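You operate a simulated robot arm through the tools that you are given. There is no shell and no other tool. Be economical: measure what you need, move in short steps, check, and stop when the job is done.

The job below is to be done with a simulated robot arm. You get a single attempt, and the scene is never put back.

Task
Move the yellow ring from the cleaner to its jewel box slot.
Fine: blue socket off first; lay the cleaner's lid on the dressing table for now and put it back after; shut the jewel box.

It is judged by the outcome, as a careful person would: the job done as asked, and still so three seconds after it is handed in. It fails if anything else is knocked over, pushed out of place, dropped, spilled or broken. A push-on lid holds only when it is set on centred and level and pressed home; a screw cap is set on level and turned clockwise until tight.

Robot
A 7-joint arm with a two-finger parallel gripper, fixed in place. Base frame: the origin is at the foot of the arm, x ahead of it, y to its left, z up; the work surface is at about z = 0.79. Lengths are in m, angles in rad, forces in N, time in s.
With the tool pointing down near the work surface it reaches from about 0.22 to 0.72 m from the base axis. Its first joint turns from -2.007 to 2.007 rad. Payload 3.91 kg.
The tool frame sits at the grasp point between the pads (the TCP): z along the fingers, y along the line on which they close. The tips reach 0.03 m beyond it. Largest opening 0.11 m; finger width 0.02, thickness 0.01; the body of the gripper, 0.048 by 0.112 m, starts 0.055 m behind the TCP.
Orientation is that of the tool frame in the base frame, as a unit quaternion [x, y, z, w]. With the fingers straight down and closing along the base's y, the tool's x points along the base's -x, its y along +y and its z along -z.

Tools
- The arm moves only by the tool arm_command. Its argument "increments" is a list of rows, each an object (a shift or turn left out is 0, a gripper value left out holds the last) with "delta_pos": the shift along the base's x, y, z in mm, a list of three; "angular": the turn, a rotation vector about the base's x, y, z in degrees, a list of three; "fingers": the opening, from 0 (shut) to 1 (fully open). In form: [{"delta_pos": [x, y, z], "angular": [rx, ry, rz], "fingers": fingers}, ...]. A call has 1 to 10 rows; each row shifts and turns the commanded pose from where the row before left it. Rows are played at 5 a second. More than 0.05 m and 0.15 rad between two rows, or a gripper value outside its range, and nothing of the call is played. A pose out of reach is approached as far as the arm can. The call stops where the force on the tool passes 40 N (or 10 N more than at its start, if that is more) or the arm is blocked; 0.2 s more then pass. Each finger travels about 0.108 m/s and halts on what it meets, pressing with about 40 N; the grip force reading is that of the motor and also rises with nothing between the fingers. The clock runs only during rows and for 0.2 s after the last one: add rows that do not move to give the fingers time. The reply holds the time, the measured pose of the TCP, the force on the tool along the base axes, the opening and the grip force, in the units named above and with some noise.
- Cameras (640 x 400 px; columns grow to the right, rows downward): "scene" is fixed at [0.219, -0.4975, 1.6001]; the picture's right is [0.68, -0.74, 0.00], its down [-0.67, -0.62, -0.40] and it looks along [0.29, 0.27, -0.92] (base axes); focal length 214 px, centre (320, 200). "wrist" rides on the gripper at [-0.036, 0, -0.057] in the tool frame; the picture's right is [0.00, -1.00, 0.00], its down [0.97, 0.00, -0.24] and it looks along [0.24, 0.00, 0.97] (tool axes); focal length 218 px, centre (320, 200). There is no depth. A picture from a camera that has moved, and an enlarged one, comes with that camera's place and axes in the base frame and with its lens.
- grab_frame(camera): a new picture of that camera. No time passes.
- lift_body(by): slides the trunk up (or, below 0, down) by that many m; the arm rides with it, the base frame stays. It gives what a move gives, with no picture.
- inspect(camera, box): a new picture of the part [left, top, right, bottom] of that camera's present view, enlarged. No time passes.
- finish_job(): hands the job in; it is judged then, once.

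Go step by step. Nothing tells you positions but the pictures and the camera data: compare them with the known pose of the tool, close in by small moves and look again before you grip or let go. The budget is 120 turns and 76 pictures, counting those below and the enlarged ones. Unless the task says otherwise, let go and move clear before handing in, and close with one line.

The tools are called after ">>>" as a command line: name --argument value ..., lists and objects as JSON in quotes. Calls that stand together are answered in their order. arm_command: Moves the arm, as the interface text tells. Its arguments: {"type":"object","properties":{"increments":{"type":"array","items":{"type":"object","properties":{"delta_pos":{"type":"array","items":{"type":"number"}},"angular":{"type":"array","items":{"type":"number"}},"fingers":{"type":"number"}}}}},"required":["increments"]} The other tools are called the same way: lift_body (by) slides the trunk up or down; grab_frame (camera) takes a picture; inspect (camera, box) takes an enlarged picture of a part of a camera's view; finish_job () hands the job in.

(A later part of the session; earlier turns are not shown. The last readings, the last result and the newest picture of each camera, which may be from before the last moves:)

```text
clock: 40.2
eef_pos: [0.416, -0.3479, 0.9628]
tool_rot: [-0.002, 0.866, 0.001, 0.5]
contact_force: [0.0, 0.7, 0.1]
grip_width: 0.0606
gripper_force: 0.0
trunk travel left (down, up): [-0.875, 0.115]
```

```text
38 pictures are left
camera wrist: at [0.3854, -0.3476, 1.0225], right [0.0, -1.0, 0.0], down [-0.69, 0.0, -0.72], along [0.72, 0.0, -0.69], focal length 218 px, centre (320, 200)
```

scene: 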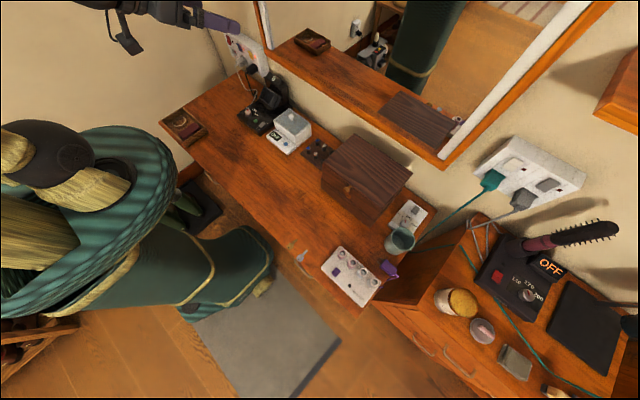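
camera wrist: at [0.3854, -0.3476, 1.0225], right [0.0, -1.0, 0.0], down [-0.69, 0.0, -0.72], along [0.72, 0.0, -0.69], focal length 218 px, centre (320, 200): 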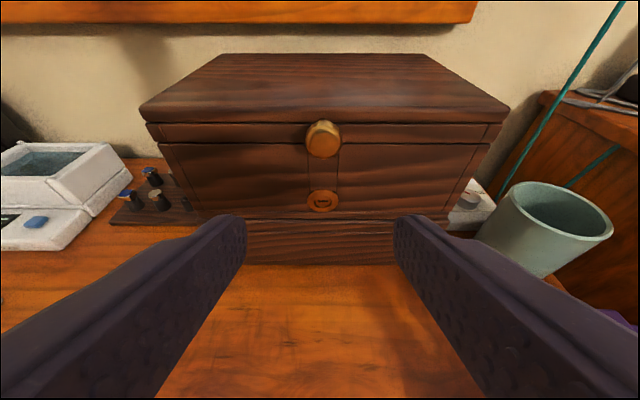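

The knob triangulates to (0.514, -0.349, 0.954). I move in around it and check.

>>> arm_command --increments '[{"delta_pos": [30, 0, 0], "fingers": 0.45}, {"delta_pos": [30, -1, 0]}, {"delta_pos": [15, 0, -1]}, {"delta_pos": [9, 0, 0]}, {}]'

>>> grab_frame --camera "wrist"

>>> inspect --camera "scene" --box '[290, 110, 430, 230]'

```text
clock: 41.4
eef_pos: [0.5002, -0.3492, 0.9626]
tool_rot: [-0.003, 0.866, 0.002, 0.5]
contact_force: [-0.3, 0.1, -0.7]
grip_width: 0.0495
gripper_force: 0.2
trunk travel left (down, up): [-0.875, 0.115]
```

```text
37 pictures are left
camera wrist: at [0.4699, -0.3485, 1.0217], right [0.0, -1.0, 0.0], down [-0.69, 0.0, -0.72], along [0.72, 0.0, -0.69], focal length 218 px, centre (320, 200)
```

wrist: 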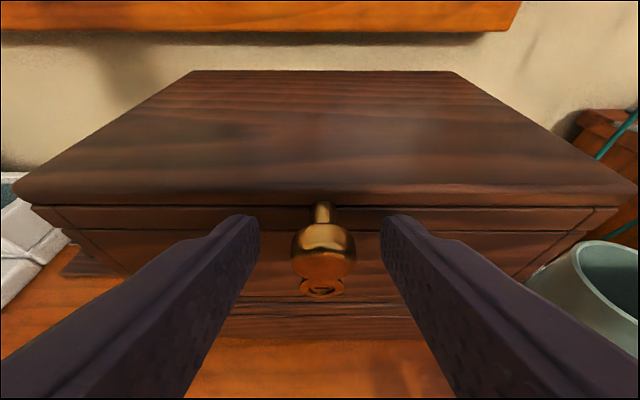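

```text
3.33 times, centred on (360, 170) of scene
camera zoom: at [0.219, -0.4975, 1.6001], right [0.68, -0.74, 0.0], down [-0.67, -0.62, -0.4], along [0.29, 0.27, -0.92], focal length 715 px, centre (187, 300)
```

zoom: 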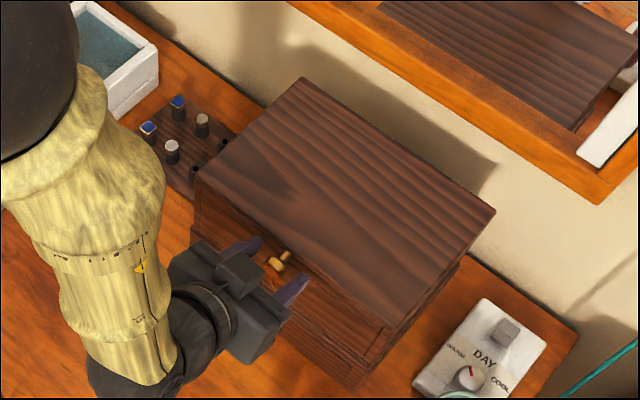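

The knob is between the pads. I close and test-lift by a few millimetres.

>>> arm_command --increments '[{"fingers": 0}, {}, {}, {"delta_pos": [0, 0, 3]}, {"delta_pos": [0, 0, 3]}, {}]'

>>> inspect --camera "scene" --box '[290, 110, 430, 230]'

```text
clock: 42.8
eef_pos: [0.5009, -0.3497, 0.9688]
tool_rot: [-0.001, 0.867, 0.001, 0.498]
contact_force: [3.6, -8.2, -7.9]
grip_width: 0.0234
gripper_force: 45.1
trunk travel left (down, up): [-0.875, 0.115]
```

```text
3.33 times, centred on (360, 170) of scene
camera zoom: at [0.219, -0.4975, 1.6001], right [0.68, -0.74, 0.0], down [-0.67, -0.62, -0.4], along [0.29, 0.27, -0.92], focal length 715 px, centre (187, 300)
```

zoom: 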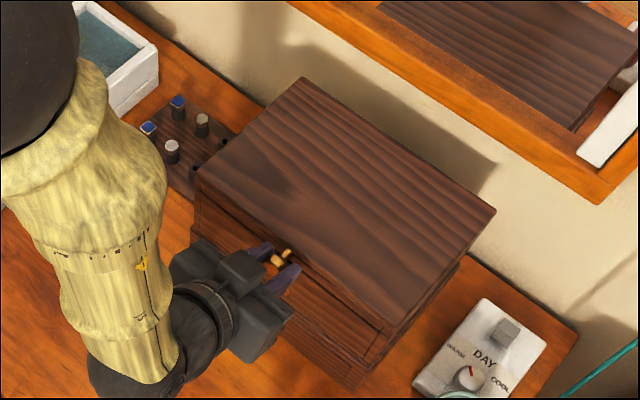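

Force is modest (≈8 N), so it may be lifting. I continue a little along the hinge arc and look.

>>> arm_command --increments '[{"delta_pos": [0, 1, 6], "angular": [0, 1.3, 0]}, {"delta_pos": [1, 0, 7], "angular": [0, 1.3, 0]}, {"delta_pos": [1, 0, 7], "angular": [0, 1.3, 0]}, {}]'

>>> grab_frame --camera "wrist"

```text
clock: 43.8
eef_pos: [0.503, -0.3498, 0.9874]
tool_rot: [-0.001, 0.883, 0.001, 0.47]
contact_force: [6.7, -11.7, -7.5]
grip_width: 0.0234
gripper_force: 44.9
trunk travel left (down, up): [-0.875, 0.115]
```

```text
34 pictures are left
camera wrist: at [0.4776, -0.3497, 1.0487], right [0.0, -1.0, 0.0], down [-0.74, 0.0, -0.67], along [0.67, 0.0, -0.74], focal length 218 px, centre (320, 200)
```

wrist: 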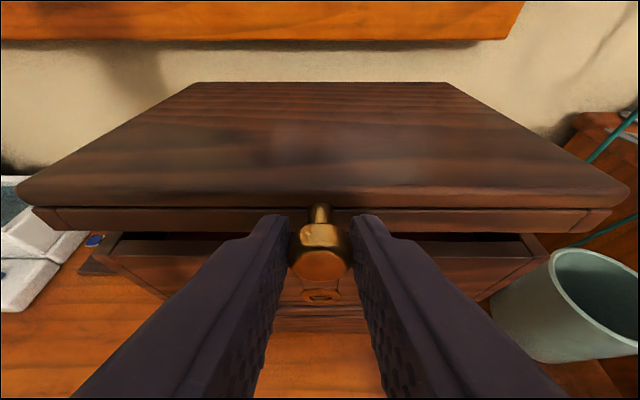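

The lid opens freely on its rear hinge. I follow the arc about a hinge near (0.71, 0.95), turning the tool along.

>>> arm_command --increments '[{"delta_pos": [3, -2, 13], "angular": [0, 2.5, 0]}, {"delta_pos": [4, 0, 14], "angular": [0, 2.5, 0]}, {"delta_pos": [5, 0, 13], "angular": [0, 2.5, 0]}, {"delta_pos": [5.5, 0, 13.5], "angular": [0, 2.5, 0]}, {"delta_pos": [6.5, 0, 13], "angular": [0, 2.5, 0]}, {"delta_pos": [7.4, 0, 12], "angular": [0, 2.5, 0]}, {}]'

>>> grab_frame --camera "wrist"

```text
clock: 45.4
eef_pos: [0.5366, -0.3516, 1.0668]
tool_rot: [-0.002, 0.937, 0.002, 0.35]
contact_force: [7.1, 1.1, -11.3]
grip_width: 0.0235
gripper_force: 44.8
trunk travel left (down, up): [-0.875, 0.115]
```

```text
33 pictures are left
camera wrist: at [0.527, -0.3499, 1.1318], right [0.01, -1.0, 0.0], down [-0.89, 0.0, -0.46], along [0.46, 0.0, -0.89], focal length 218 px, centre (320, 200)
```

wrist: 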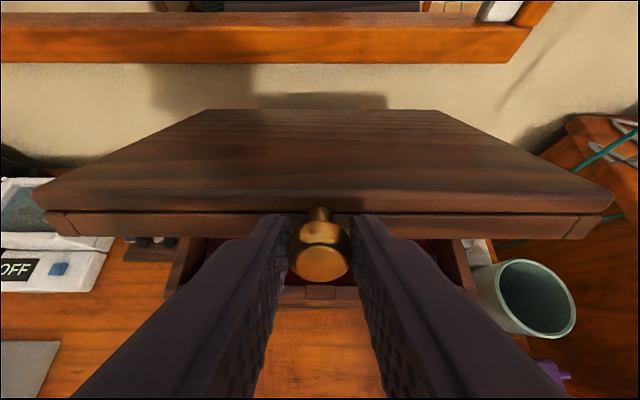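

>>> arm_command --increments '[{"delta_pos": [9, 0, 11], "angular": [0, 2.5, 0]}, {"delta_pos": [9, 0, 12], "angular": [0, 2.5, 0]}, {"delta_pos": [10, 0, 10], "angular": [0, 2.5, 0]}, {"delta_pos": [10, 0, 10], "angular": [0, 2.5, 0]}, {"delta_pos": [11, 0, 8.5], "angular": [0, 1, 0]}, {"delta_pos": [11, 0, 8.5]}, {"delta_pos": [12, 0, 7]}, {"delta_pos": [12, 0, 6.6]}, {}]'

>>> grab_frame --camera "wrist"

```text
clock: 47.4
eef_pos: [0.6195, -0.3509, 1.141]
tool_rot: [-0.002, 0.965, 0.0, 0.26]
contact_force: [-3.5, 1.2, -1.9]
grip_width: 0.0235
gripper_force: 44.8
trunk travel left (down, up): [-0.875, 0.115]
```

```text
32 pictures are left
camera wrist: at [0.6224, -0.3497, 1.2072], right [0.0, -1.0, 0.0], down [-0.96, 0.0, -0.28], along [0.28, 0.0, -0.96], focal length 218 px, centre (320, 200)
```

wrist: 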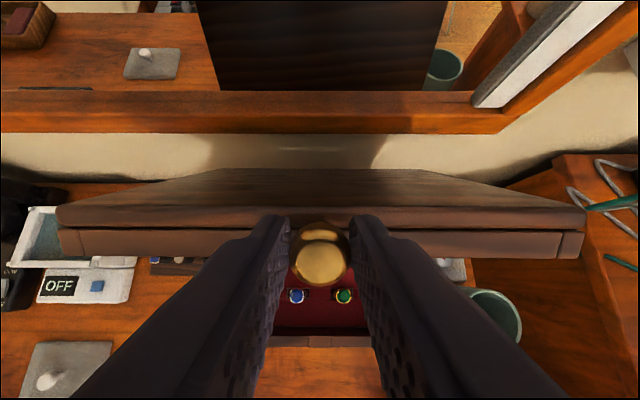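

I can see red velvet with blue and green rings inside. I continue opening past vertical.

>>> arm_command --increments '[{"delta_pos": [13, 0, 5.5]}, {"delta_pos": [13, 0, 4.6]}, {"delta_pos": [13.4, 0, 3.5]}, {"delta_pos": [13.4, 0, 2.9]}, {"delta_pos": [13.7, 0, 1.5]}, {"delta_pos": [13.7, 0, 1.1]}, {"delta_pos": [13.8, 0, -0.4]}, {"delta_pos": [13.8, 0, -0.8]}, {}]'

>>> grab_frame --camera "scene"

```text
clock: 49.4
eef_pos: [0.7253, -0.3516, 1.1606]
tool_rot: [-0.002, 0.965, 0.001, 0.262]
contact_force: [-3.2, -2.2, 7.7]
grip_width: 0.0232
gripper_force: 44.7
trunk travel left (down, up): [-0.875, 0.115]
```

```text
31 pictures are left
```

scene: 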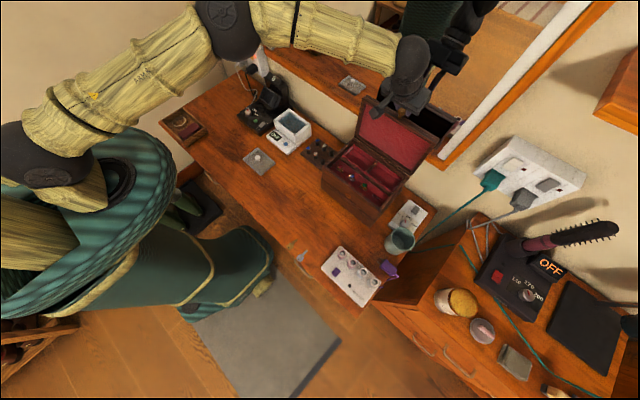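

>>> arm_command --increments '[{"delta_pos": [7, 0, -1.2]}, {"delta_pos": [7, 0, -1.6]}, {}]'

>>> inspect --camera "scene" --box '[310, 70, 470, 220]'

```text
clock: 50.2
eef_pos: [0.7385, -0.3497, 1.1577]
tool_rot: [-0.002, 0.965, 0.002, 0.261]
contact_force: [-0.9, -4.6, 15.2]
grip_width: 0.0235
gripper_force: 45.0
trunk travel left (down, up): [-0.875, 0.115]
```

```text
2.67 times, centred on (390, 145) of scene
camera zoom: at [0.219, -0.4975, 1.6001], right [0.68, -0.74, 0.0], down [-0.67, -0.62, -0.4], along [0.29, 0.27, -0.92], focal length 572 px, centre (133, 347)
```

zoom: 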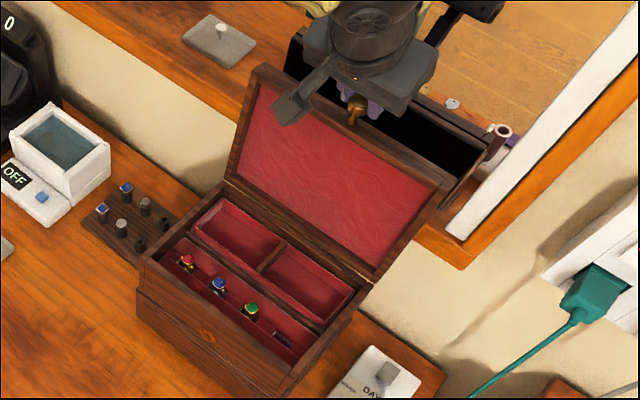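

The box interior shows red, blue and green rings standing in slots and an empty fourth slot. I ease the lid a little further back to its stop before releasing.

>>> arm_command --increments '[{"delta_pos": [5, 0, -3]}, {"delta_pos": [5, 0, -3]}, {}]'

```text
clock: 51.0
eef_pos: [0.7484, -0.3518, 1.1558]
tool_rot: [-0.002, 0.965, 0.001, 0.264]
contact_force: [4.6, -7.9, 30.5]
grip_width: 0.0233
gripper_force: 45.0
trunk travel left (down, up): [-0.875, 0.115]
```

>>> arm_command --increments '[{"delta_pos": [0, 0, 4]}, {"fingers": 0.15}, {"fingers": 0.25}, {"fingers": 0.35}, {}, {}]'

>>> inspect --camera "scene" --box '[310, 70, 470, 220]'

```text
clock: 52.4
eef_pos: [0.7503, -0.3505, 1.1539]
tool_rot: [-0.001, 0.966, 0.002, 0.26]
contact_force: [0.3, -0.6, 0.2]
grip_width: 0.0382
gripper_force: 0.1
trunk travel left (down, up): [-0.875, 0.115]
```

```text
2.67 times, centred on (390, 145) of scene
camera zoom: at [0.219, -0.4975, 1.6001], right [0.68, -0.74, 0.0], down [-0.67, -0.62, -0.4], along [0.29, 0.27, -0.92], focal length 572 px, centre (133, 347)
```

zoom: 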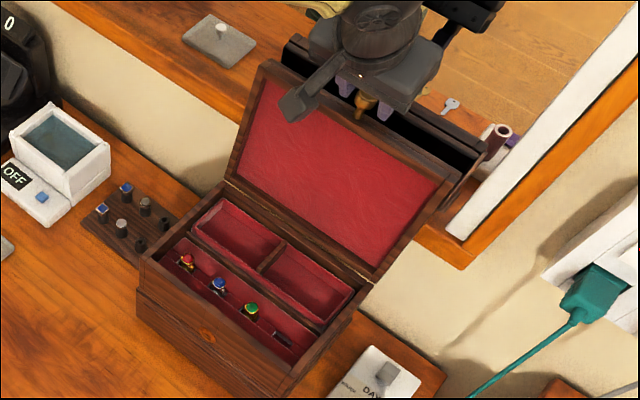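

The lid stays open. I withdraw and look straight down into the box.

>>> arm_command --increments '[{"delta_pos": [-15, 0, 26]}, {"delta_pos": [-20, 0, 26]}, {"delta_pos": [-35, 0, 15]}, {"delta_pos": [-40, 0, 0], "angular": [0, 6, 0]}, {"delta_pos": [-40, 0, -10], "angular": [0, 6, 0]}, {"delta_pos": [-30, 0, -25], "angular": [0, 6, 0]}, {"delta_pos": [0, 0, -40], "angular": [0, 6, 0], "fingers": 1}, {"delta_pos": [0, 0, -40], "angular": [0, 6.3, 0]}, {}]'

>>> grab_frame --camera "wrist"

```text
clock: 54.4
eef_pos: [0.5691, -0.3495, 1.1059]
tool_rot: [-0.001, 1.0, 0.002, -0.003]
contact_force: [-0.3, 0.8, -0.2]
grip_width: 0.11
gripper_force: 0.0
trunk travel left (down, up): [-0.875, 0.115]
```

```text
28 pictures are left
camera wrist: at [0.6066, -0.3489, 1.161], right [0.0, -1.0, 0.0], down [-0.97, 0.0, 0.24], along [-0.24, 0.0, -0.97], focal length 218 px, centre (320, 200)
```

wrist: 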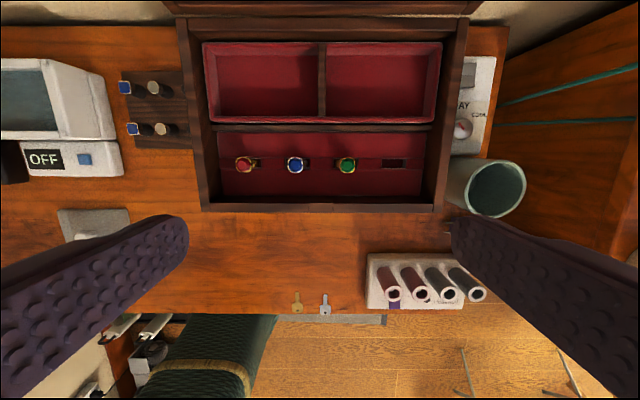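

>>> inspect --camera "wrist" --box '[200, 120, 450, 210]'

```text
2.56 times, centred on (325, 165) of wrist
camera zoom: at [0.6066, -0.3489, 1.161], right [0.0, -1.0, 0.0], down [-0.97, 0.0, 0.24], along [-0.24, 0.0, -0.97], focal length 559 px, centre (307, 290)
```

zoom: 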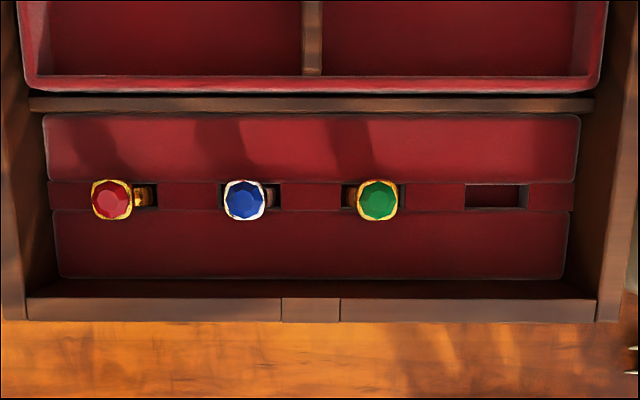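

The empty fourth slot is at about (0.587, -0.435, 0.90), long along y, and rings stand with the stone up. Now I go back over the tank with the gripper yawed -90° (closing along x).

>>> arm_command --increments '[{"delta_pos": [0, 45, 0], "angular": [0, 0, -8.2]}, {"delta_pos": [5, 45, 0], "angular": [0, 0, -8.2]}, {"delta_pos": [10, 45, 0], "angular": [0, 0, -8.2]}, {"delta_pos": [10, 45, 0], "angular": [0, 0, -8.2]}, {"delta_pos": [10, 45, -10], "angular": [0, 0, -8.2]}, {"delta_pos": [10, 45, -10], "angular": [0, 0, -8.2]}, {"delta_pos": [10, 45, -10], "angular": [0, 0, -8.2]}, {"delta_pos": [10, 45, -10], "angular": [0, 0, -8.2]}, {"delta_pos": [10, 45, -10], "angular": [0, 0, -8.2], "fingers": 0.4}, {"delta_pos": [15, 45, -10], "angular": [0, 0, -8.2]}]'

>>> arm_command --increments '[{"delta_pos": [6.4, 12, -20], "angular": [0, 0, -8]}, {"delta_pos": [0, 0, -40]}, {"delta_pos": [0, 0, -40]}, {"delta_pos": [0, 0, -30]}, {}]'

>>> grab_frame --camera "wrist"

```text
clock: 56.6
eef_pos: [0.6139, -0.0786, 1.0874]
tool_rot: [0.414, 0.91, 0.003, -0.001]
contact_force: [0.9, -0.3, -1.2]
grip_width: 0.044
gripper_force: 0.1
out of reach, approached as far as the arm can: row 7, 8, 9, 10
trunk travel left (down, up): [-0.875, 0.115]
```

```text
clock: 57.8
eef_pos: [0.6122, -0.0788, 0.9766]
tool_rot: [0.416, 0.91, 0.003, -0.001]
contact_force: [0.5, -0.3, 0.2]
grip_width: 0.044
gripper_force: 0.0
out of reach, approached as far as the arm can: row 1
trunk travel left (down, up): [-0.875, 0.115]
```

```text
26 pictures are left
camera wrist: at [0.6379, -0.1059, 1.0332], right [-0.76, -0.66, 0.0], down [-0.64, 0.73, 0.24], along [-0.16, 0.19, -0.97], focal length 218 px, centre (320, 200)
```

wrist: 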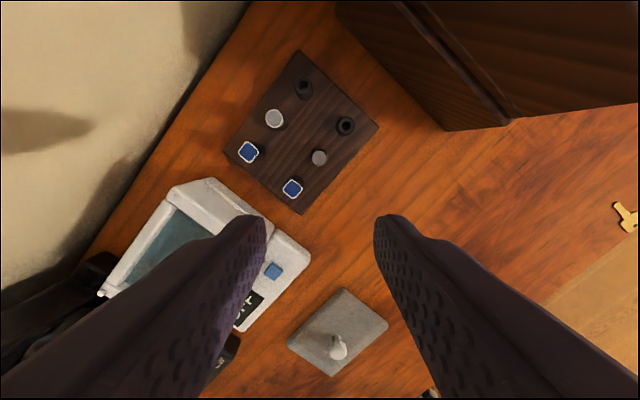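

The wrist can't turn that far, so I'll use the original orientation (closing along y), with a narrow opening to fit between the ring and the tank wall.

>>> arm_command --increments '[{"delta_pos": [5, 27, 5], "angular": [0, 0, 7]}, {"delta_pos": [8, 27, 0], "angular": [0, 0, 7]}, {"delta_pos": [8, 27, 0], "angular": [0, 0, 7]}, {"delta_pos": [8, 27, 0], "angular": [0, 0, 7]}, {"delta_pos": [8, 27, 0], "angular": [0, 0, 7]}, {"delta_pos": [8, 27, 0], "angular": [0, 0, 7]}, {"delta_pos": [8, 28, 0], "angular": [0, 0, 7.2]}, {"delta_pos": [0, 0, -20], "fingers": 0.36}, {"delta_pos": [0, 0, -45]}, {}]'

>>> inspect --camera "wrist" --box '[230, 120, 410, 260]'

```text
clock: 60.0
eef_pos: [0.6673, 0.1116, 0.9177]
tool_rot: [-0.002, 1.0, 0.001, -0.001]
contact_force: [0.5, -1.1, -0.2]
grip_width: 0.0395
gripper_force: 0.1
trunk travel left (down, up): [-0.875, 0.115]
```

```text
2.86 times, centred on (320, 190) of wrist
camera zoom: at [0.7038, 0.1111, 0.9736], right [0.0, -1.0, 0.0], down [-0.97, 0.0, 0.24], along [-0.24, 0.0, -0.97], focal length 624 px, centre (320, 229)
```

zoom: 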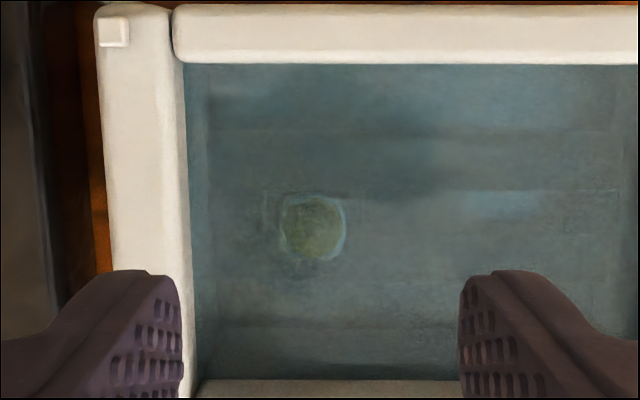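

The stone is at (0.665, 0.113), top near z≈0.815, about 16 mm wide. I narrow the opening and descend so that the tips straddle the stone.

>>> arm_command --increments '[{"delta_pos": [-2, 0.5, 0], "fingers": 0.28}, {}, {"delta_pos": [0, 0, -25]}, {"delta_pos": [0, 0, -25]}, {"delta_pos": [0, 0, -20]}, {"delta_pos": [0, 0, -9]}, {}]'

>>> inspect --camera "wrist" --box '[200, 120, 440, 300]'

```text
clock: 61.6
eef_pos: [0.6653, 0.1112, 0.8383]
tool_rot: [-0.002, 1.0, 0.002, -0.002]
contact_force: [-0.4, -0.4, -1.0]
grip_width: 0.0307
gripper_force: 0.0
trunk travel left (down, up): [-0.875, 0.115]
```

```text
2.22 times, centred on (320, 210) of wrist
camera zoom: at [0.7021, 0.1119, 0.8941], right [0.0, -1.0, 0.0], down [-0.97, 0.0, 0.24], along [-0.24, 0.0, -0.97], focal length 485 px, centre (320, 178)
```

zoom: 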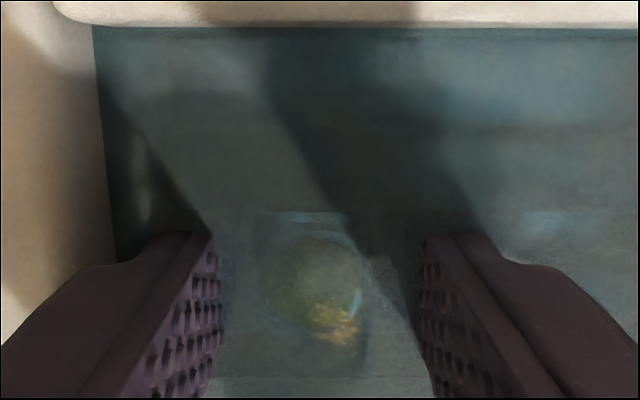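

The stone is between the pads. I close and lift slightly.

>>> arm_command --increments '[{"fingers": 0.2}, {"fingers": 0.1}, {"fingers": 0}, {}, {}]'

>>> inspect --camera "wrist" --box '[200, 120, 440, 300]'

```text
clock: 62.8
eef_pos: [0.6655, 0.1112, 0.8388]
tool_rot: [-0.001, 1.0, 0.003, -0.001]
contact_force: [1.6, 0.3, 6.9]
grip_width: 0.0155
gripper_force: 40.2
trunk travel left (down, up): [-0.875, 0.115]
```

```text
2.22 times, centred on (320, 210) of wrist
camera zoom: at [0.702, 0.112, 0.8951], right [0.0, -1.0, 0.0], down [-0.97, 0.0, 0.24], along [-0.24, 0.0, -0.97], focal length 485 px, centre (320, 178)
```

zoom: 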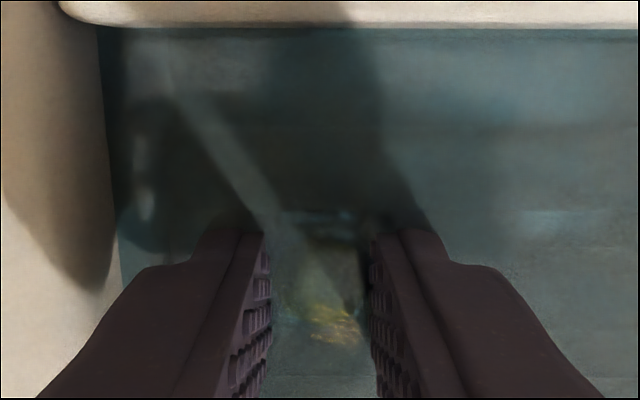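

Gripping at 15.5 mm. I lift it clear of the tank and inspect.

>>> arm_command --increments '[{"delta_pos": [0, 0, 8]}, {"delta_pos": [0, 0, 15]}, {"delta_pos": [0, 0, 25]}, {"delta_pos": [0, 0, 35]}, {"delta_pos": [0, 0, 45]}, {"delta_pos": [0, 0, 45]}, {}]'

>>> inspect --camera "wrist" --box '[200, 120, 440, 300]'

>>> inspect --camera "scene" --box '[270, 70, 330, 130]'

```text
clock: 64.4
eef_pos: [0.6659, 0.1114, 1.0102]
tool_rot: [-0.002, 1.0, 0.002, -0.002]
contact_force: [0.7, 0.0, -0.4]
grip_width: 0.0157
gripper_force: 40.1
trunk travel left (down, up): [-0.875, 0.115]
```

```text
2.22 times, centred on (320, 210) of wrist
camera zoom: at [0.7036, 0.1117, 1.0667], right [0.0, -1.0, 0.0], down [-0.97, 0.0, 0.24], along [-0.24, 0.0, -0.97], focal length 485 px, centre (320, 178)
```

zoom: 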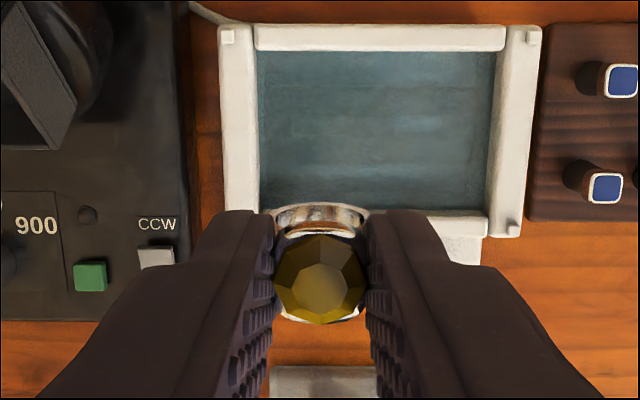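

```text
6.67 times, centred on (300, 100) of scene
camera zoom: at [0.219, -0.4975, 1.6001], right [0.68, -0.74, 0.0], down [-0.67, -0.62, -0.4], along [0.29, 0.27, -0.92], focal length 1430 px, centre (453, 867)
```

zoom: 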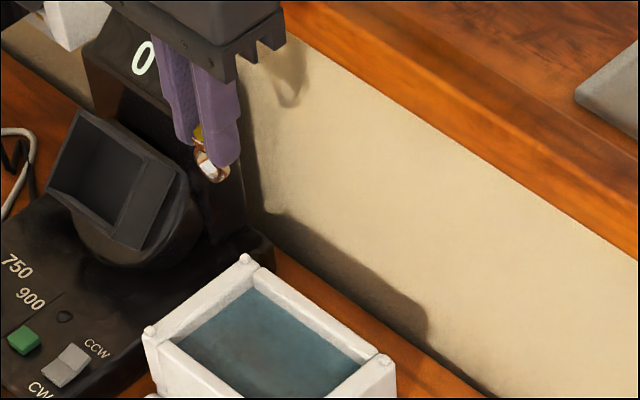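

I'm holding the yellow ring upright, its band in the y–z plane as the slot needs. I carry it above the empty slot.

>>> arm_command --increments '[{"delta_pos": [-20, -40, 10]}, {"delta_pos": [-20, -44, 10]}, {"delta_pos": [-20, -44, 10]}, {"delta_pos": [-10, -48, 0]}, {"delta_pos": [-9, -48, 0]}, {"delta_pos": [0, -48, 0]}, {"delta_pos": [0, -48, 0]}, {"delta_pos": [0, -48, 0]}, {"delta_pos": [0, -48, 0]}, {"delta_pos": [0, -48, 0]}]'

>>> arm_command --increments '[{"delta_pos": [0, -48, 0]}, {"delta_pos": [0, -34, -20]}, {"delta_pos": [0, 0, -25]}, {}]'

>>> grab_frame --camera "wrist"

>>> inspect --camera "scene" --box '[370, 150, 430, 210]'

```text
clock: 66.6
eef_pos: [0.5846, -0.3553, 1.0411]
tool_rot: [-0.002, 1.0, 0.004, -0.001]
contact_force: [-0.4, -0.3, -0.5]
grip_width: 0.0154
gripper_force: 40.0
trunk travel left (down, up): [-0.875, 0.115]
```

```text
clock: 67.6
eef_pos: [0.5843, -0.434, 0.9961]
tool_rot: [-0.002, 1.0, 0.003, -0.001]
contact_force: [0.3, 0.0, 0.3]
grip_width: 0.0153
gripper_force: 39.7
trunk travel left (down, up): [-0.875, 0.115]
```

```text
20 pictures are left
camera wrist: at [0.6217, -0.434, 1.0518], right [0.0, -1.0, 0.0], down [-0.97, 0.0, 0.24], along [-0.24, 0.0, -0.97], focal length 218 px, centre (320, 200)
```

wrist: 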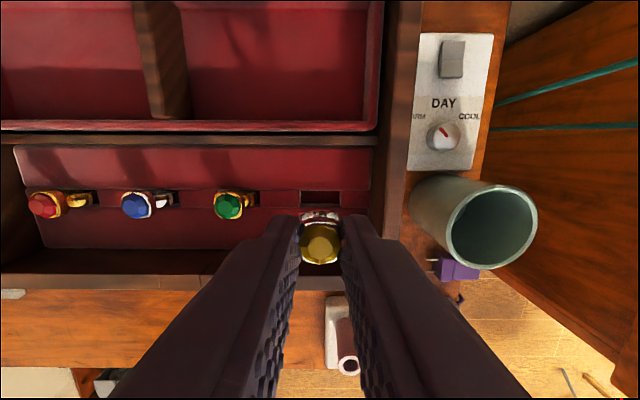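

```text
6.67 times, centred on (400, 180) of scene
camera zoom: at [0.219, -0.4975, 1.6001], right [0.68, -0.74, 0.0], down [-0.67, -0.62, -0.4], along [0.29, 0.27, -0.92], focal length 1430 px, centre (-213, 333)
```

zoom: 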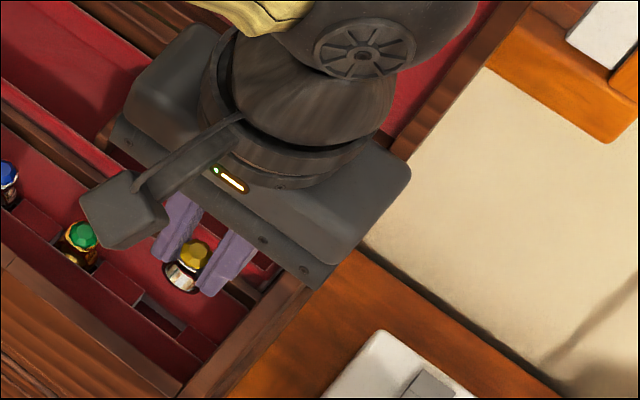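

>>> inspect --camera "wrist" --box '[270, 170, 370, 280]'

```text
3.64 times, centred on (320, 225) of wrist
camera zoom: at [0.6217, -0.434, 1.0518], right [0.0, -1.0, 0.0], down [-0.97, 0.0, 0.24], along [-0.24, 0.0, -0.97], focal length 794 px, centre (320, 109)
```

zoom: 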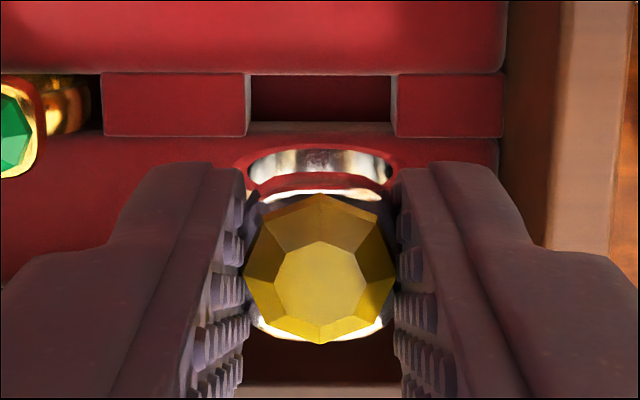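

The ring is close to level and sits just over the slot (slot ≈ (0.5865, -0.4347), bar tops z≈0.904). I align and descend slowly.

>>> arm_command --increments '[{"delta_pos": [2, -0.7, -8], "angular": [0, 2, 0]}, {"delta_pos": [0, 0, -12]}, {"delta_pos": [0, 0, -10]}, {"delta_pos": [0, 0, -6]}, {}]'

>>> inspect --camera "wrist" --box '[270, 170, 370, 280]'

>>> inspect --camera "scene" --box '[375, 165, 415, 200]'

```text
clock: 68.8
eef_pos: [0.5866, -0.4345, 0.9594]
tool_rot: [-0.002, 1.0, 0.003, -0.019]
contact_force: [-0.1, 0.4, -0.6]
grip_width: 0.0154
gripper_force: 39.5
trunk travel left (down, up): [-0.875, 0.115]
```

```text
3.64 times, centred on (320, 225) of wrist
camera zoom: at [0.6262, -0.4345, 1.0144], right [0.0, -1.0, -0.01], down [-0.96, 0.0, 0.28], along [-0.28, 0.0, -0.96], focal length 794 px, centre (320, 109)
```

zoom: 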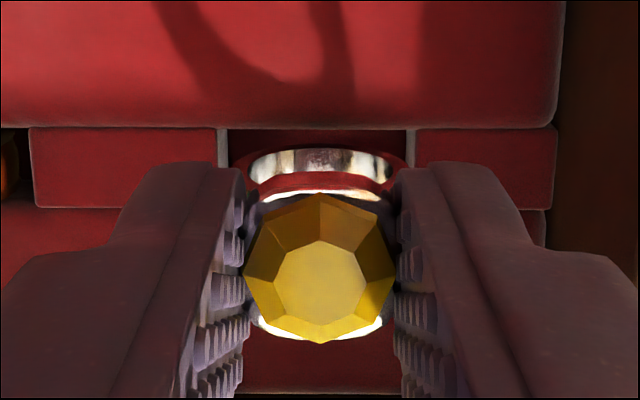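

```text
11.43 times, centred on (395, 182) of scene
camera zoom: at [0.219, -0.4975, 1.6001], right [0.68, -0.74, 0.0], down [-0.67, -0.62, -0.4], along [0.29, 0.27, -0.92], focal length 2451 px, centre (-537, 400)
```

zoom: 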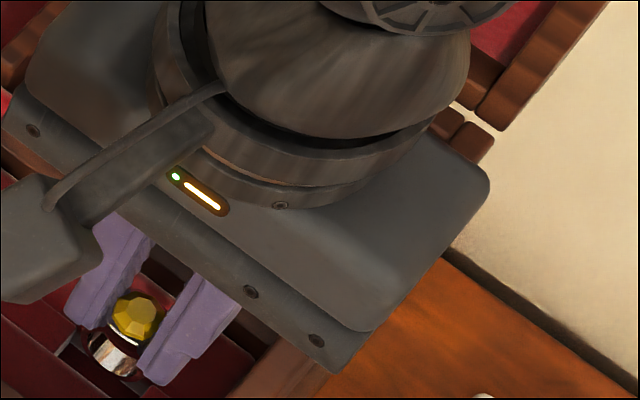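

The band bottom looks ~2 mm too far toward +x relative to the slot; I correct and lower in small steps.

>>> arm_command --increments '[{"delta_pos": [-2.2, -0.3, 0]}, {"delta_pos": [0, 0, -3]}, {"delta_pos": [0, 0, -3]}, {"delta_pos": [0, 0, -3]}, {}]'

>>> inspect --camera "wrist" --box '[270, 170, 370, 280]'

```text
clock: 70.0
eef_pos: [0.5852, -0.4358, 0.9511]
tool_rot: [-0.001, 1.0, 0.003, -0.019]
contact_force: [0.6, -0.1, -0.3]
grip_width: 0.0153
gripper_force: 40.0
trunk travel left (down, up): [-0.875, 0.115]
```

```text
3.64 times, centred on (320, 225) of wrist
camera zoom: at [0.6247, -0.4346, 1.0055], right [0.0, -1.0, 0.0], down [-0.96, 0.0, 0.28], along [-0.28, 0.0, -0.96], focal length 794 px, centre (320, 109)
```

zoom: 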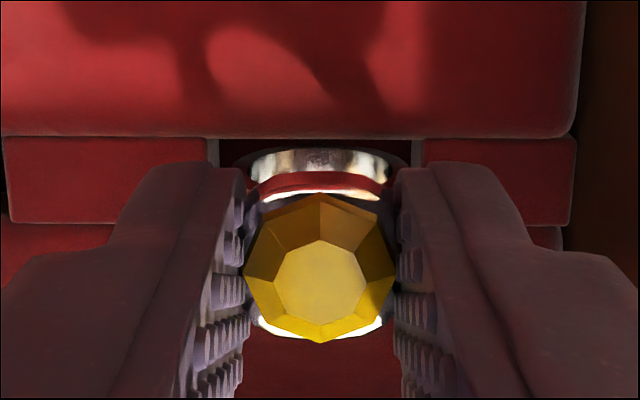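

>>> arm_command --increments '[{"delta_pos": [0, 0, -2]}, {"delta_pos": [0, 0, -2]}, {"delta_pos": [0, 0, -2]}, {}]'

```text
clock: 71.0
eef_pos: [0.5855, -0.435, 0.9445]
tool_rot: [-0.001, 1.0, 0.002, -0.019]
contact_force: [-0.8, 0.6, 0.0]
grip_width: 0.0154
gripper_force: 40.3
trunk travel left (down, up): [-0.875, 0.115]
```

>>> arm_command --increments '[{"delta_pos": [0, 0, -2]}, {"delta_pos": [0, 0, -1.5]}, {}]'

>>> inspect --camera "wrist" --box '[180, 150, 400, 290]'

```text
clock: 71.8
eef_pos: [0.5864, -0.4351, 0.9428]
tool_rot: [-0.002, 1.0, 0.001, -0.018]
contact_force: [1.8, -2.6, 12.4]
grip_width: 0.0153
gripper_force: 39.5
trunk travel left (down, up): [-0.875, 0.115]
```

```text
2.86 times, centred on (290, 220) of wrist
camera zoom: at [0.6243, -0.4348, 0.9982], right [0.0, -1.0, 0.0], down [-0.96, 0.0, 0.27], along [-0.27, 0.0, -0.96], focal length 624 px, centre (406, 143)
```

zoom: 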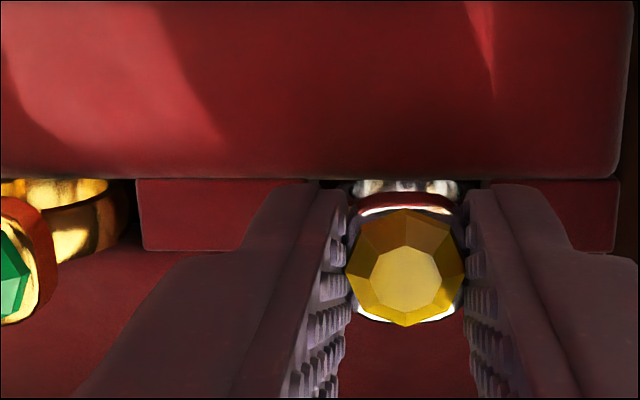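

Contact at the height expected for a seated ring. I release gently with a small opening and rise.

>>> arm_command --increments '[{"delta_pos": [0, 0, 1]}, {"fingers": 0.17}, {"fingers": 0.24}, {}, {"delta_pos": [0, 0, 10]}, {"delta_pos": [0, 0, 25]}, {"delta_pos": [0, 0, 40]}, {"delta_pos": [-10, 30, 30]}, {}]'

>>> inspect --camera "wrist" --box '[180, 130, 460, 260]'

```text
clock: 73.8
eef_pos: [0.5765, -0.4071, 1.0475]
tool_rot: [-0.001, 1.0, 0.003, -0.019]
contact_force: [-0.2, -0.1, 0.0]
grip_width: 0.0264
gripper_force: 0.1
trunk travel left (down, up): [-0.875, 0.115]
```

```text
2.29 times, centred on (320, 195) of wrist
camera zoom: at [0.6148, -0.4075, 1.1025], right [0.0, -1.0, -0.01], down [-0.96, 0.0, 0.28], along [-0.28, 0.01, -0.96], focal length 499 px, centre (320, 211)
```

zoom: 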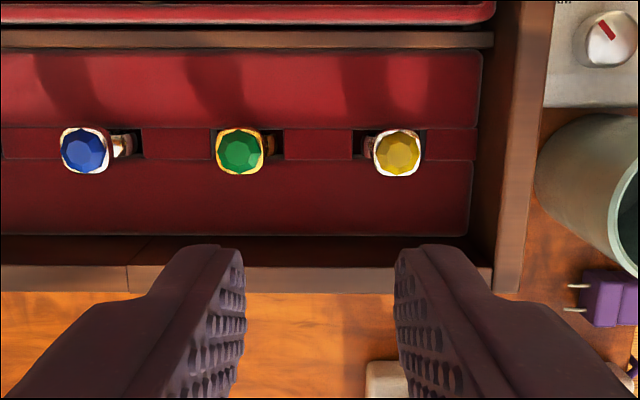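

The yellow ring stands in its slot like the others. Now I return to the lid's knob by the reverse path, to close the box.

>>> arm_command --increments '[{"delta_pos": [0, 15, 40], "angular": [0, -6.4, 0]}, {"delta_pos": [0, 15, 40], "angular": [0, -6.4, 0]}, {"delta_pos": [10, 14, 40], "angular": [0, -6.4, 0]}, {"delta_pos": [25, 13, 35], "angular": [0, -6.4, 0]}, {"delta_pos": [35, 0, 19], "angular": [0, -6.4, 0], "fingers": 0.4}, {"delta_pos": [33.5, 0, 0]}, {"delta_pos": [20, 0, -10]}, {}]'

>>> grab_frame --camera "wrist"

```text
clock: 75.6
eef_pos: [0.6979, -0.3501, 1.2138]
tool_rot: [-0.001, 0.966, 0.002, 0.258]
contact_force: [-0.9, -0.6, -0.3]
grip_width: 0.044
gripper_force: 0.1
trunk travel left (down, up): [-0.875, 0.115]
```

```text
12 pictures are left
camera wrist: at [0.7011, -0.35, 1.2793], right [0.0, -1.0, 0.0], down [-0.96, 0.0, -0.28], along [0.28, 0.0, -0.96], focal length 218 px, centre (320, 200)
```

wrist: 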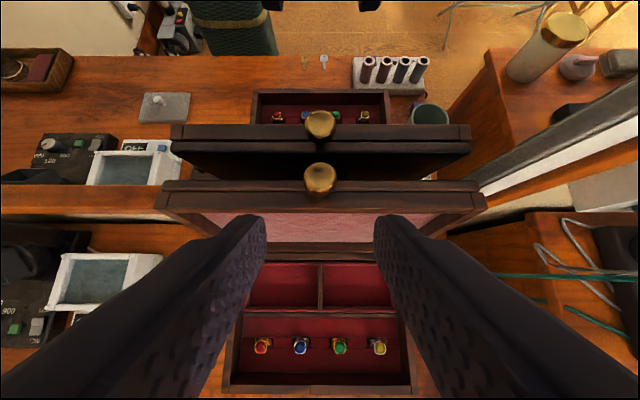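

The knob is where expected (~(0.756, -0.35, 1.143)). I move in and re-grip it.

>>> arm_command --increments '[{"delta_pos": [17.5, 0, -20]}, {"delta_pos": [17.5, 0, -20]}, {"delta_pos": [17.4, 0, -20]}, {}, {"fingers": 0.2}, {"fingers": 0}, {}, {}]'

```text
clock: 77.4
eef_pos: [0.7512, -0.3506, 1.1519]
tool_rot: [-0.002, 0.966, 0.001, 0.259]
contact_force: [-1.1, -6.4, 3.1]
grip_width: 0.0235
gripper_force: 45.2
trunk travel left (down, up): [-0.875, 0.115]
```

Gripped on the knob (23.5 mm, as before). I follow the arc back to about 60° open.

>>> arm_command --increments '[{"delta_pos": [-12, 0, 4]}, {"delta_pos": [-13, 0, 3.5]}, {"delta_pos": [-13.8, 0, 1]}, {"delta_pos": [-13.8, 0, 0.3]}, {"delta_pos": [-13.6, 0, -1.2]}, {"delta_pos": [-13.6, 0, -1.8]}, {"delta_pos": [-13.4, 0, -3]}, {"delta_pos": [-13.2, 0, -3.8]}, {"delta_pos": [-13, 0, -5]}, {"delta_pos": [-12.5, 0, -5.5]}]'

```text
clock: 79.6
eef_pos: [0.6198, -0.3504, 1.1404]
tool_rot: [-0.002, 0.966, 0.002, 0.258]
contact_force: [4.5, -11.8, 4.1]
grip_width: 0.024
gripper_force: 45.4
trunk travel left (down, up): [-0.875, 0.115]
```

>>> arm_command --increments '[{"delta_pos": [-12, -1, -6.6]}, {"delta_pos": [-12, 0, -7]}, {"delta_pos": [-11, 0, -8.5]}, {"delta_pos": [-11, 0, -8.5], "angular": [0, -1, 0]}, {"delta_pos": [-10, 0, -10], "angular": [0, -2.5, 0]}, {"delta_pos": [-10, 0, -10], "angular": [0, -2.5, 0]}, {"delta_pos": [-9, 0, -12], "angular": [0, -2.5, 0]}, {"delta_pos": [-9, 0, -11], "angular": [0, -2.5, 0]}, {}]'

```text
clock: 81.6
eef_pos: [0.5333, -0.3495, 1.0674]
tool_rot: [-0.001, 0.937, 0.001, 0.348]
contact_force: [-2.1, -7.5, 5.6]
grip_width: 0.0239
gripper_force: 44.6
trunk travel left (down, up): [-0.875, 0.115]
```

>>> arm_command --increments '[{"delta_pos": [-7, -0.5, -12], "angular": [0, -2.5, 0]}, {"delta_pos": [-6.5, 0, -13], "angular": [0, -2.5, 0]}, {"delta_pos": [-5.5, 0, -13.5], "angular": [0, -2.5, 0]}, {"delta_pos": [-4.5, 0, -13], "angular": [0, -2.5, 0]}, {"delta_pos": [-4, 0, -14], "angular": [0, -2.5, 0]}, {"delta_pos": [-2.8, 0, -14.5], "angular": [0, -2.5, 0]}, {"delta_pos": [-1, 0, -7], "angular": [0, -1.3, 0]}, {"delta_pos": [-1, 0, -7], "angular": [0, -1.3, 0]}, {}]'

```text
clock: 83.6
eef_pos: [0.4995, -0.3496, 0.9725]
tool_rot: [-0.001, 0.873, 0.0, 0.488]
contact_force: [-21.9, 1.0, 4.9]
grip_width: 0.0236
gripper_force: 44.7
trunk travel left (down, up): [-0.875, 0.115]
```

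>>> arm_command --increments '[{"delta_pos": [-2, 0, -3], "angular": [0, -0.6, 0]}, {"delta_pos": [-0.5, 0, -3], "angular": [0, -0.6, 0]}, {"delta_pos": [0, 0, -2]}, {}]'

>>> inspect --camera "wrist" --box '[0, 50, 640, 330]'

```text
clock: 84.6
eef_pos: [0.4988, -0.3512, 0.9668]
tool_rot: [-0.003, 0.867, 0.001, 0.498]
contact_force: [-15.4, -1.8, 5.7]
grip_width: 0.0237
gripper_force: 44.7
trunk travel left (down, up): [-0.875, 0.115]
```

```text
1.00 times, centred on (320, 190) of wrist
camera zoom: at [0.4684, -0.3496, 1.0253], right [0.01, -1.0, 0.0], down [-0.7, 0.0, -0.72], along [0.72, 0.0, -0.7], focal length 218 px, centre (320, 210)
```

zoom: 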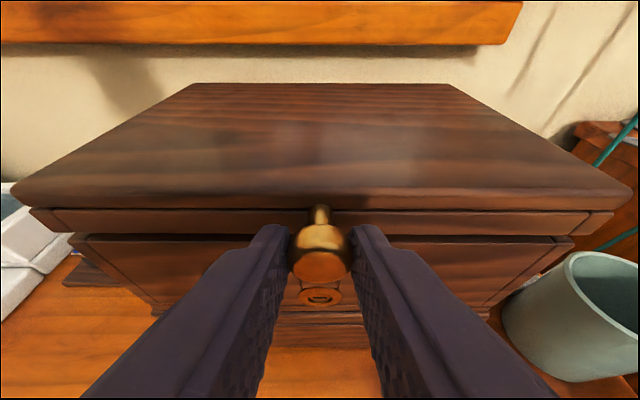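

Almost shut; a small gap remains. I go down a few more millimetres until it bears.

>>> arm_command --increments '[{"delta_pos": [-1, 0, -2]}, {"delta_pos": [-0.5, 0, -2]}, {"delta_pos": [0, 0, -2]}, {"delta_pos": [0, 0, -1.5]}, {}]'

```text
clock: 85.8
eef_pos: [0.499, -0.3504, 0.9599]
tool_rot: [-0.003, 0.866, 0.0, 0.5]
contact_force: [-2.5, -3.6, 24.0]
grip_width: 0.0237
gripper_force: 45.0
trunk travel left (down, up): [-0.875, 0.115]
```

It bears firmly (24 N), so the lid is shut. I relieve, release and back away.

>>> arm_command --increments '[{"delta_pos": [0, 0, 1]}, {"fingers": 0.2}, {"fingers": 0.35}, {}, {"delta_pos": [-20, 0, 8]}, {"delta_pos": [-30, 0, 15]}, {"delta_pos": [-25, 10, 30]}, {}]'

>>> grab_frame --camera "wrist"

```text
clock: 87.6
eef_pos: [0.4246, -0.3403, 1.0106]
tool_rot: [-0.002, 0.868, 0.001, 0.496]
contact_force: [0.4, 0.5, -0.9]
grip_width: 0.0384
gripper_force: 0.0
trunk travel left (down, up): [-0.875, 0.115]
```

```text
10 pictures are left
camera wrist: at [0.3941, -0.3395, 1.0703], right [0.01, -1.0, 0.0], down [-0.7, 0.0, -0.72], along [0.72, 0.0, -0.7], focal length 218 px, centre (320, 200)
```

wrist: 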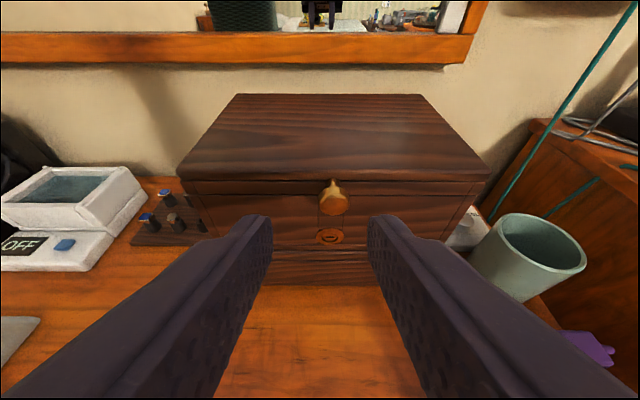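

The box is shut. Next I go back over the cleaner's lid with the tool vertical.

>>> arm_command --increments '[{"delta_pos": [0, 42, 0], "angular": [0, 6, 0]}, {"delta_pos": [0, 42, 0], "angular": [0, 6, 0]}, {"delta_pos": [0, 42, 0], "angular": [0, 6, 0]}, {"delta_pos": [0, 42, 0], "angular": [0, 6, 0]}, {"delta_pos": [0, 42, 0], "angular": [0, 6, 0]}, {"delta_pos": [0, 42, 0], "angular": [0, 6, 0]}, {"delta_pos": [0, 42, 0], "angular": [0, 6, 0]}, {"delta_pos": [5, 42, 0], "angular": [0, 6, 0]}, {"delta_pos": [5, 42, 0], "angular": [0, 6, 0]}, {"delta_pos": [5, 45, 0], "angular": [0, 5.5, 0], "fingers": 0.5}]'

>>> arm_command --increments '[{"delta_pos": [0, 0, -40]}, {"delta_pos": [0, 0, -40]}, {"delta_pos": [0, 0, -30]}, {}]'

>>> grab_frame --camera "wrist"

```text
clock: 89.8
eef_pos: [0.4386, 0.085, 1.011]
tool_rot: [-0.001, 1.0, 0.002, 0.0]
contact_force: [0.0, 0.2, 0.3]
grip_width: 0.055
gripper_force: 0.0
trunk travel left (down, up): [-0.875, 0.115]
```

```text
clock: 90.8
eef_pos: [0.4402, 0.0831, 0.8996]
tool_rot: [-0.001, 1.0, 0.003, 0.002]
contact_force: [0.1, -0.7, 0.6]
grip_width: 0.055
gripper_force: 0.1
trunk travel left (down, up): [-0.875, 0.115]
```

```text
9 pictures are left
camera wrist: at [0.4758, 0.0833, 0.9566], right [0.0, -1.0, 0.0], down [-0.97, 0.0, 0.24], along [-0.24, 0.0, -0.97], focal length 218 px, centre (320, 200)
```

wrist: 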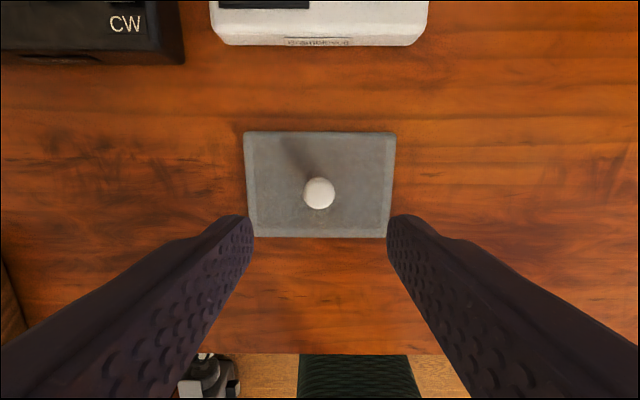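

The lid lies square and its knob is centred. I descend and grip at the same height as when I set it down.

>>> arm_command --increments '[{"delta_pos": [0, 1, -30]}, {"delta_pos": [0, 0, -30]}, {"delta_pos": [0, 0, -20]}, {"delta_pos": [0, 0, -9.5]}, {}, {"fingers": 0.25}, {"fingers": 0}, {}, {}]'

```text
clock: 92.8
eef_pos: [0.4389, 0.084, 0.8111]
tool_rot: [-0.002, 1.0, 0.002, 0.001]
contact_force: [0.0, -0.2, 0.3]
grip_width: 0.0225
gripper_force: 40.0
trunk travel left (down, up): [-0.875, 0.115]
```

>>> arm_command --increments '[{"delta_pos": [0, 0, 15]}, {"delta_pos": [0, 0, 35]}, {"delta_pos": [0, 0, 40]}, {"delta_pos": [0, 0, 40]}, {"delta_pos": [40, 0, 0]}, {"delta_pos": [45, 0, 0]}, {"delta_pos": [45, 0, 0]}, {"delta_pos": [45, 0, 0]}, {"delta_pos": [45, 0, 0]}, {"delta_pos": [6, 0.5, 0]}]'

>>> arm_command --increments '[{"delta_pos": [0, 0, -10]}, {"delta_pos": [0, 0, -10]}, {}]'

>>> inspect --camera "scene" --box '[250, 80, 330, 160]'

>>> inspect --camera "wrist" --box '[120, 80, 520, 330]'

```text
clock: 95.0
eef_pos: [0.6642, 0.0828, 0.9427]
tool_rot: [-0.001, 1.0, 0.002, 0.0]
contact_force: [0.1, 0.4, -0.8]
grip_width: 0.0223
gripper_force: 39.9
trunk travel left (down, up): [-0.875, 0.115]
```

```text
clock: 95.8
eef_pos: [0.666, 0.0846, 0.9216]
tool_rot: [-0.002, 1.0, 0.002, 0.0]
contact_force: [0.1, 0.0, -0.6]
grip_width: 0.0227
gripper_force: 40.5
trunk travel left (down, up): [-0.875, 0.115]
```

```text
5.00 times, centred on (290, 120) of scene
camera zoom: at [0.219, -0.4975, 1.6001], right [0.68, -0.74, 0.0], down [-0.67, -0.62, -0.4], along [0.29, 0.27, -0.92], focal length 1072 px, centre (470, 600)
```

zoom: 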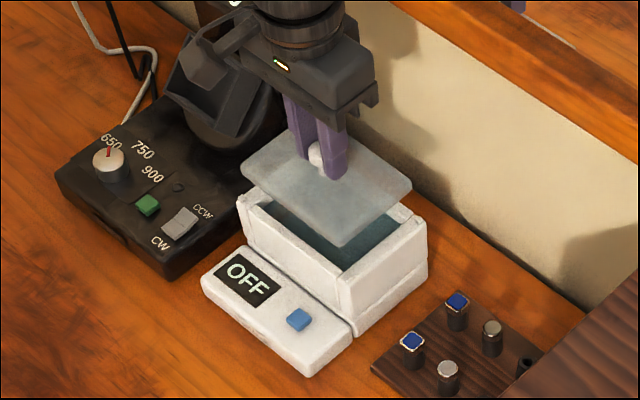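

```text
1.60 times, centred on (320, 205) of wrist
camera zoom: at [0.7019, 0.085, 0.9782], right [0.0, -1.0, 0.0], down [-0.97, 0.0, 0.24], along [-0.24, 0.0, -0.97], focal length 349 px, centre (320, 192)
```

zoom: 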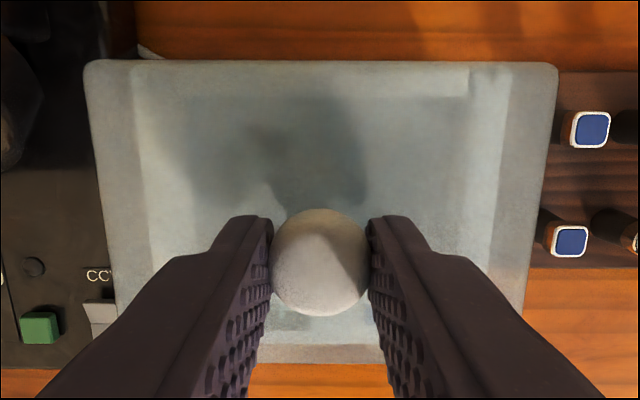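

The lid is centred over the tank. I lower it to the seat height.

>>> arm_command --increments '[{"delta_pos": [-0.4, 0.2, -10]}, {"delta_pos": [0, 0, -10]}, {"delta_pos": [0, 0, -7]}, {"delta_pos": [0, 0, -3]}, {"delta_pos": [0, 0, -2]}, {}]'

>>> inspect --camera "scene" --box '[260, 95, 320, 150]'

```text
clock: 97.2
eef_pos: [0.6649, 0.0843, 0.8898]
tool_rot: [-0.002, 1.0, 0.002, 0.002]
contact_force: [-1.3, 0.4, -1.3]
grip_width: 0.0228
gripper_force: 40.7
trunk travel left (down, up): [-0.875, 0.115]
```

```text
7.27 times, centred on (290, 122) of scene
camera zoom: at [0.219, -0.4975, 1.6001], right [0.68, -0.74, 0.0], down [-0.67, -0.62, -0.4], along [0.29, 0.27, -0.92], focal length 1560 px, centre (538, 764)
```

zoom: 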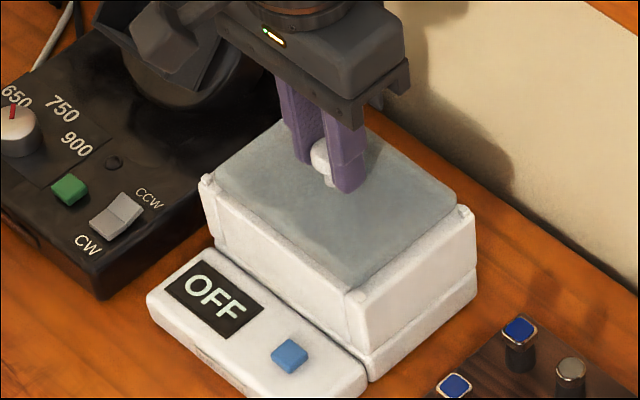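

It sits between the corner nubs. I lower in 1 mm steps until it bears and press home.

>>> arm_command --increments '[{"delta_pos": [0, 0, -1.5]}, {"delta_pos": [0, 0, -1.5]}, {"delta_pos": [0, 0, -1]}, {}]'

```text
clock: 98.2
eef_pos: [0.6658, 0.0846, 0.8892]
tool_rot: [-0.002, 1.0, 0.003, 0.004]
contact_force: [0.3, 0.2, 26.1]
grip_width: 0.0226
gripper_force: 40.0
trunk travel left (down, up): [-0.875, 0.115]
```

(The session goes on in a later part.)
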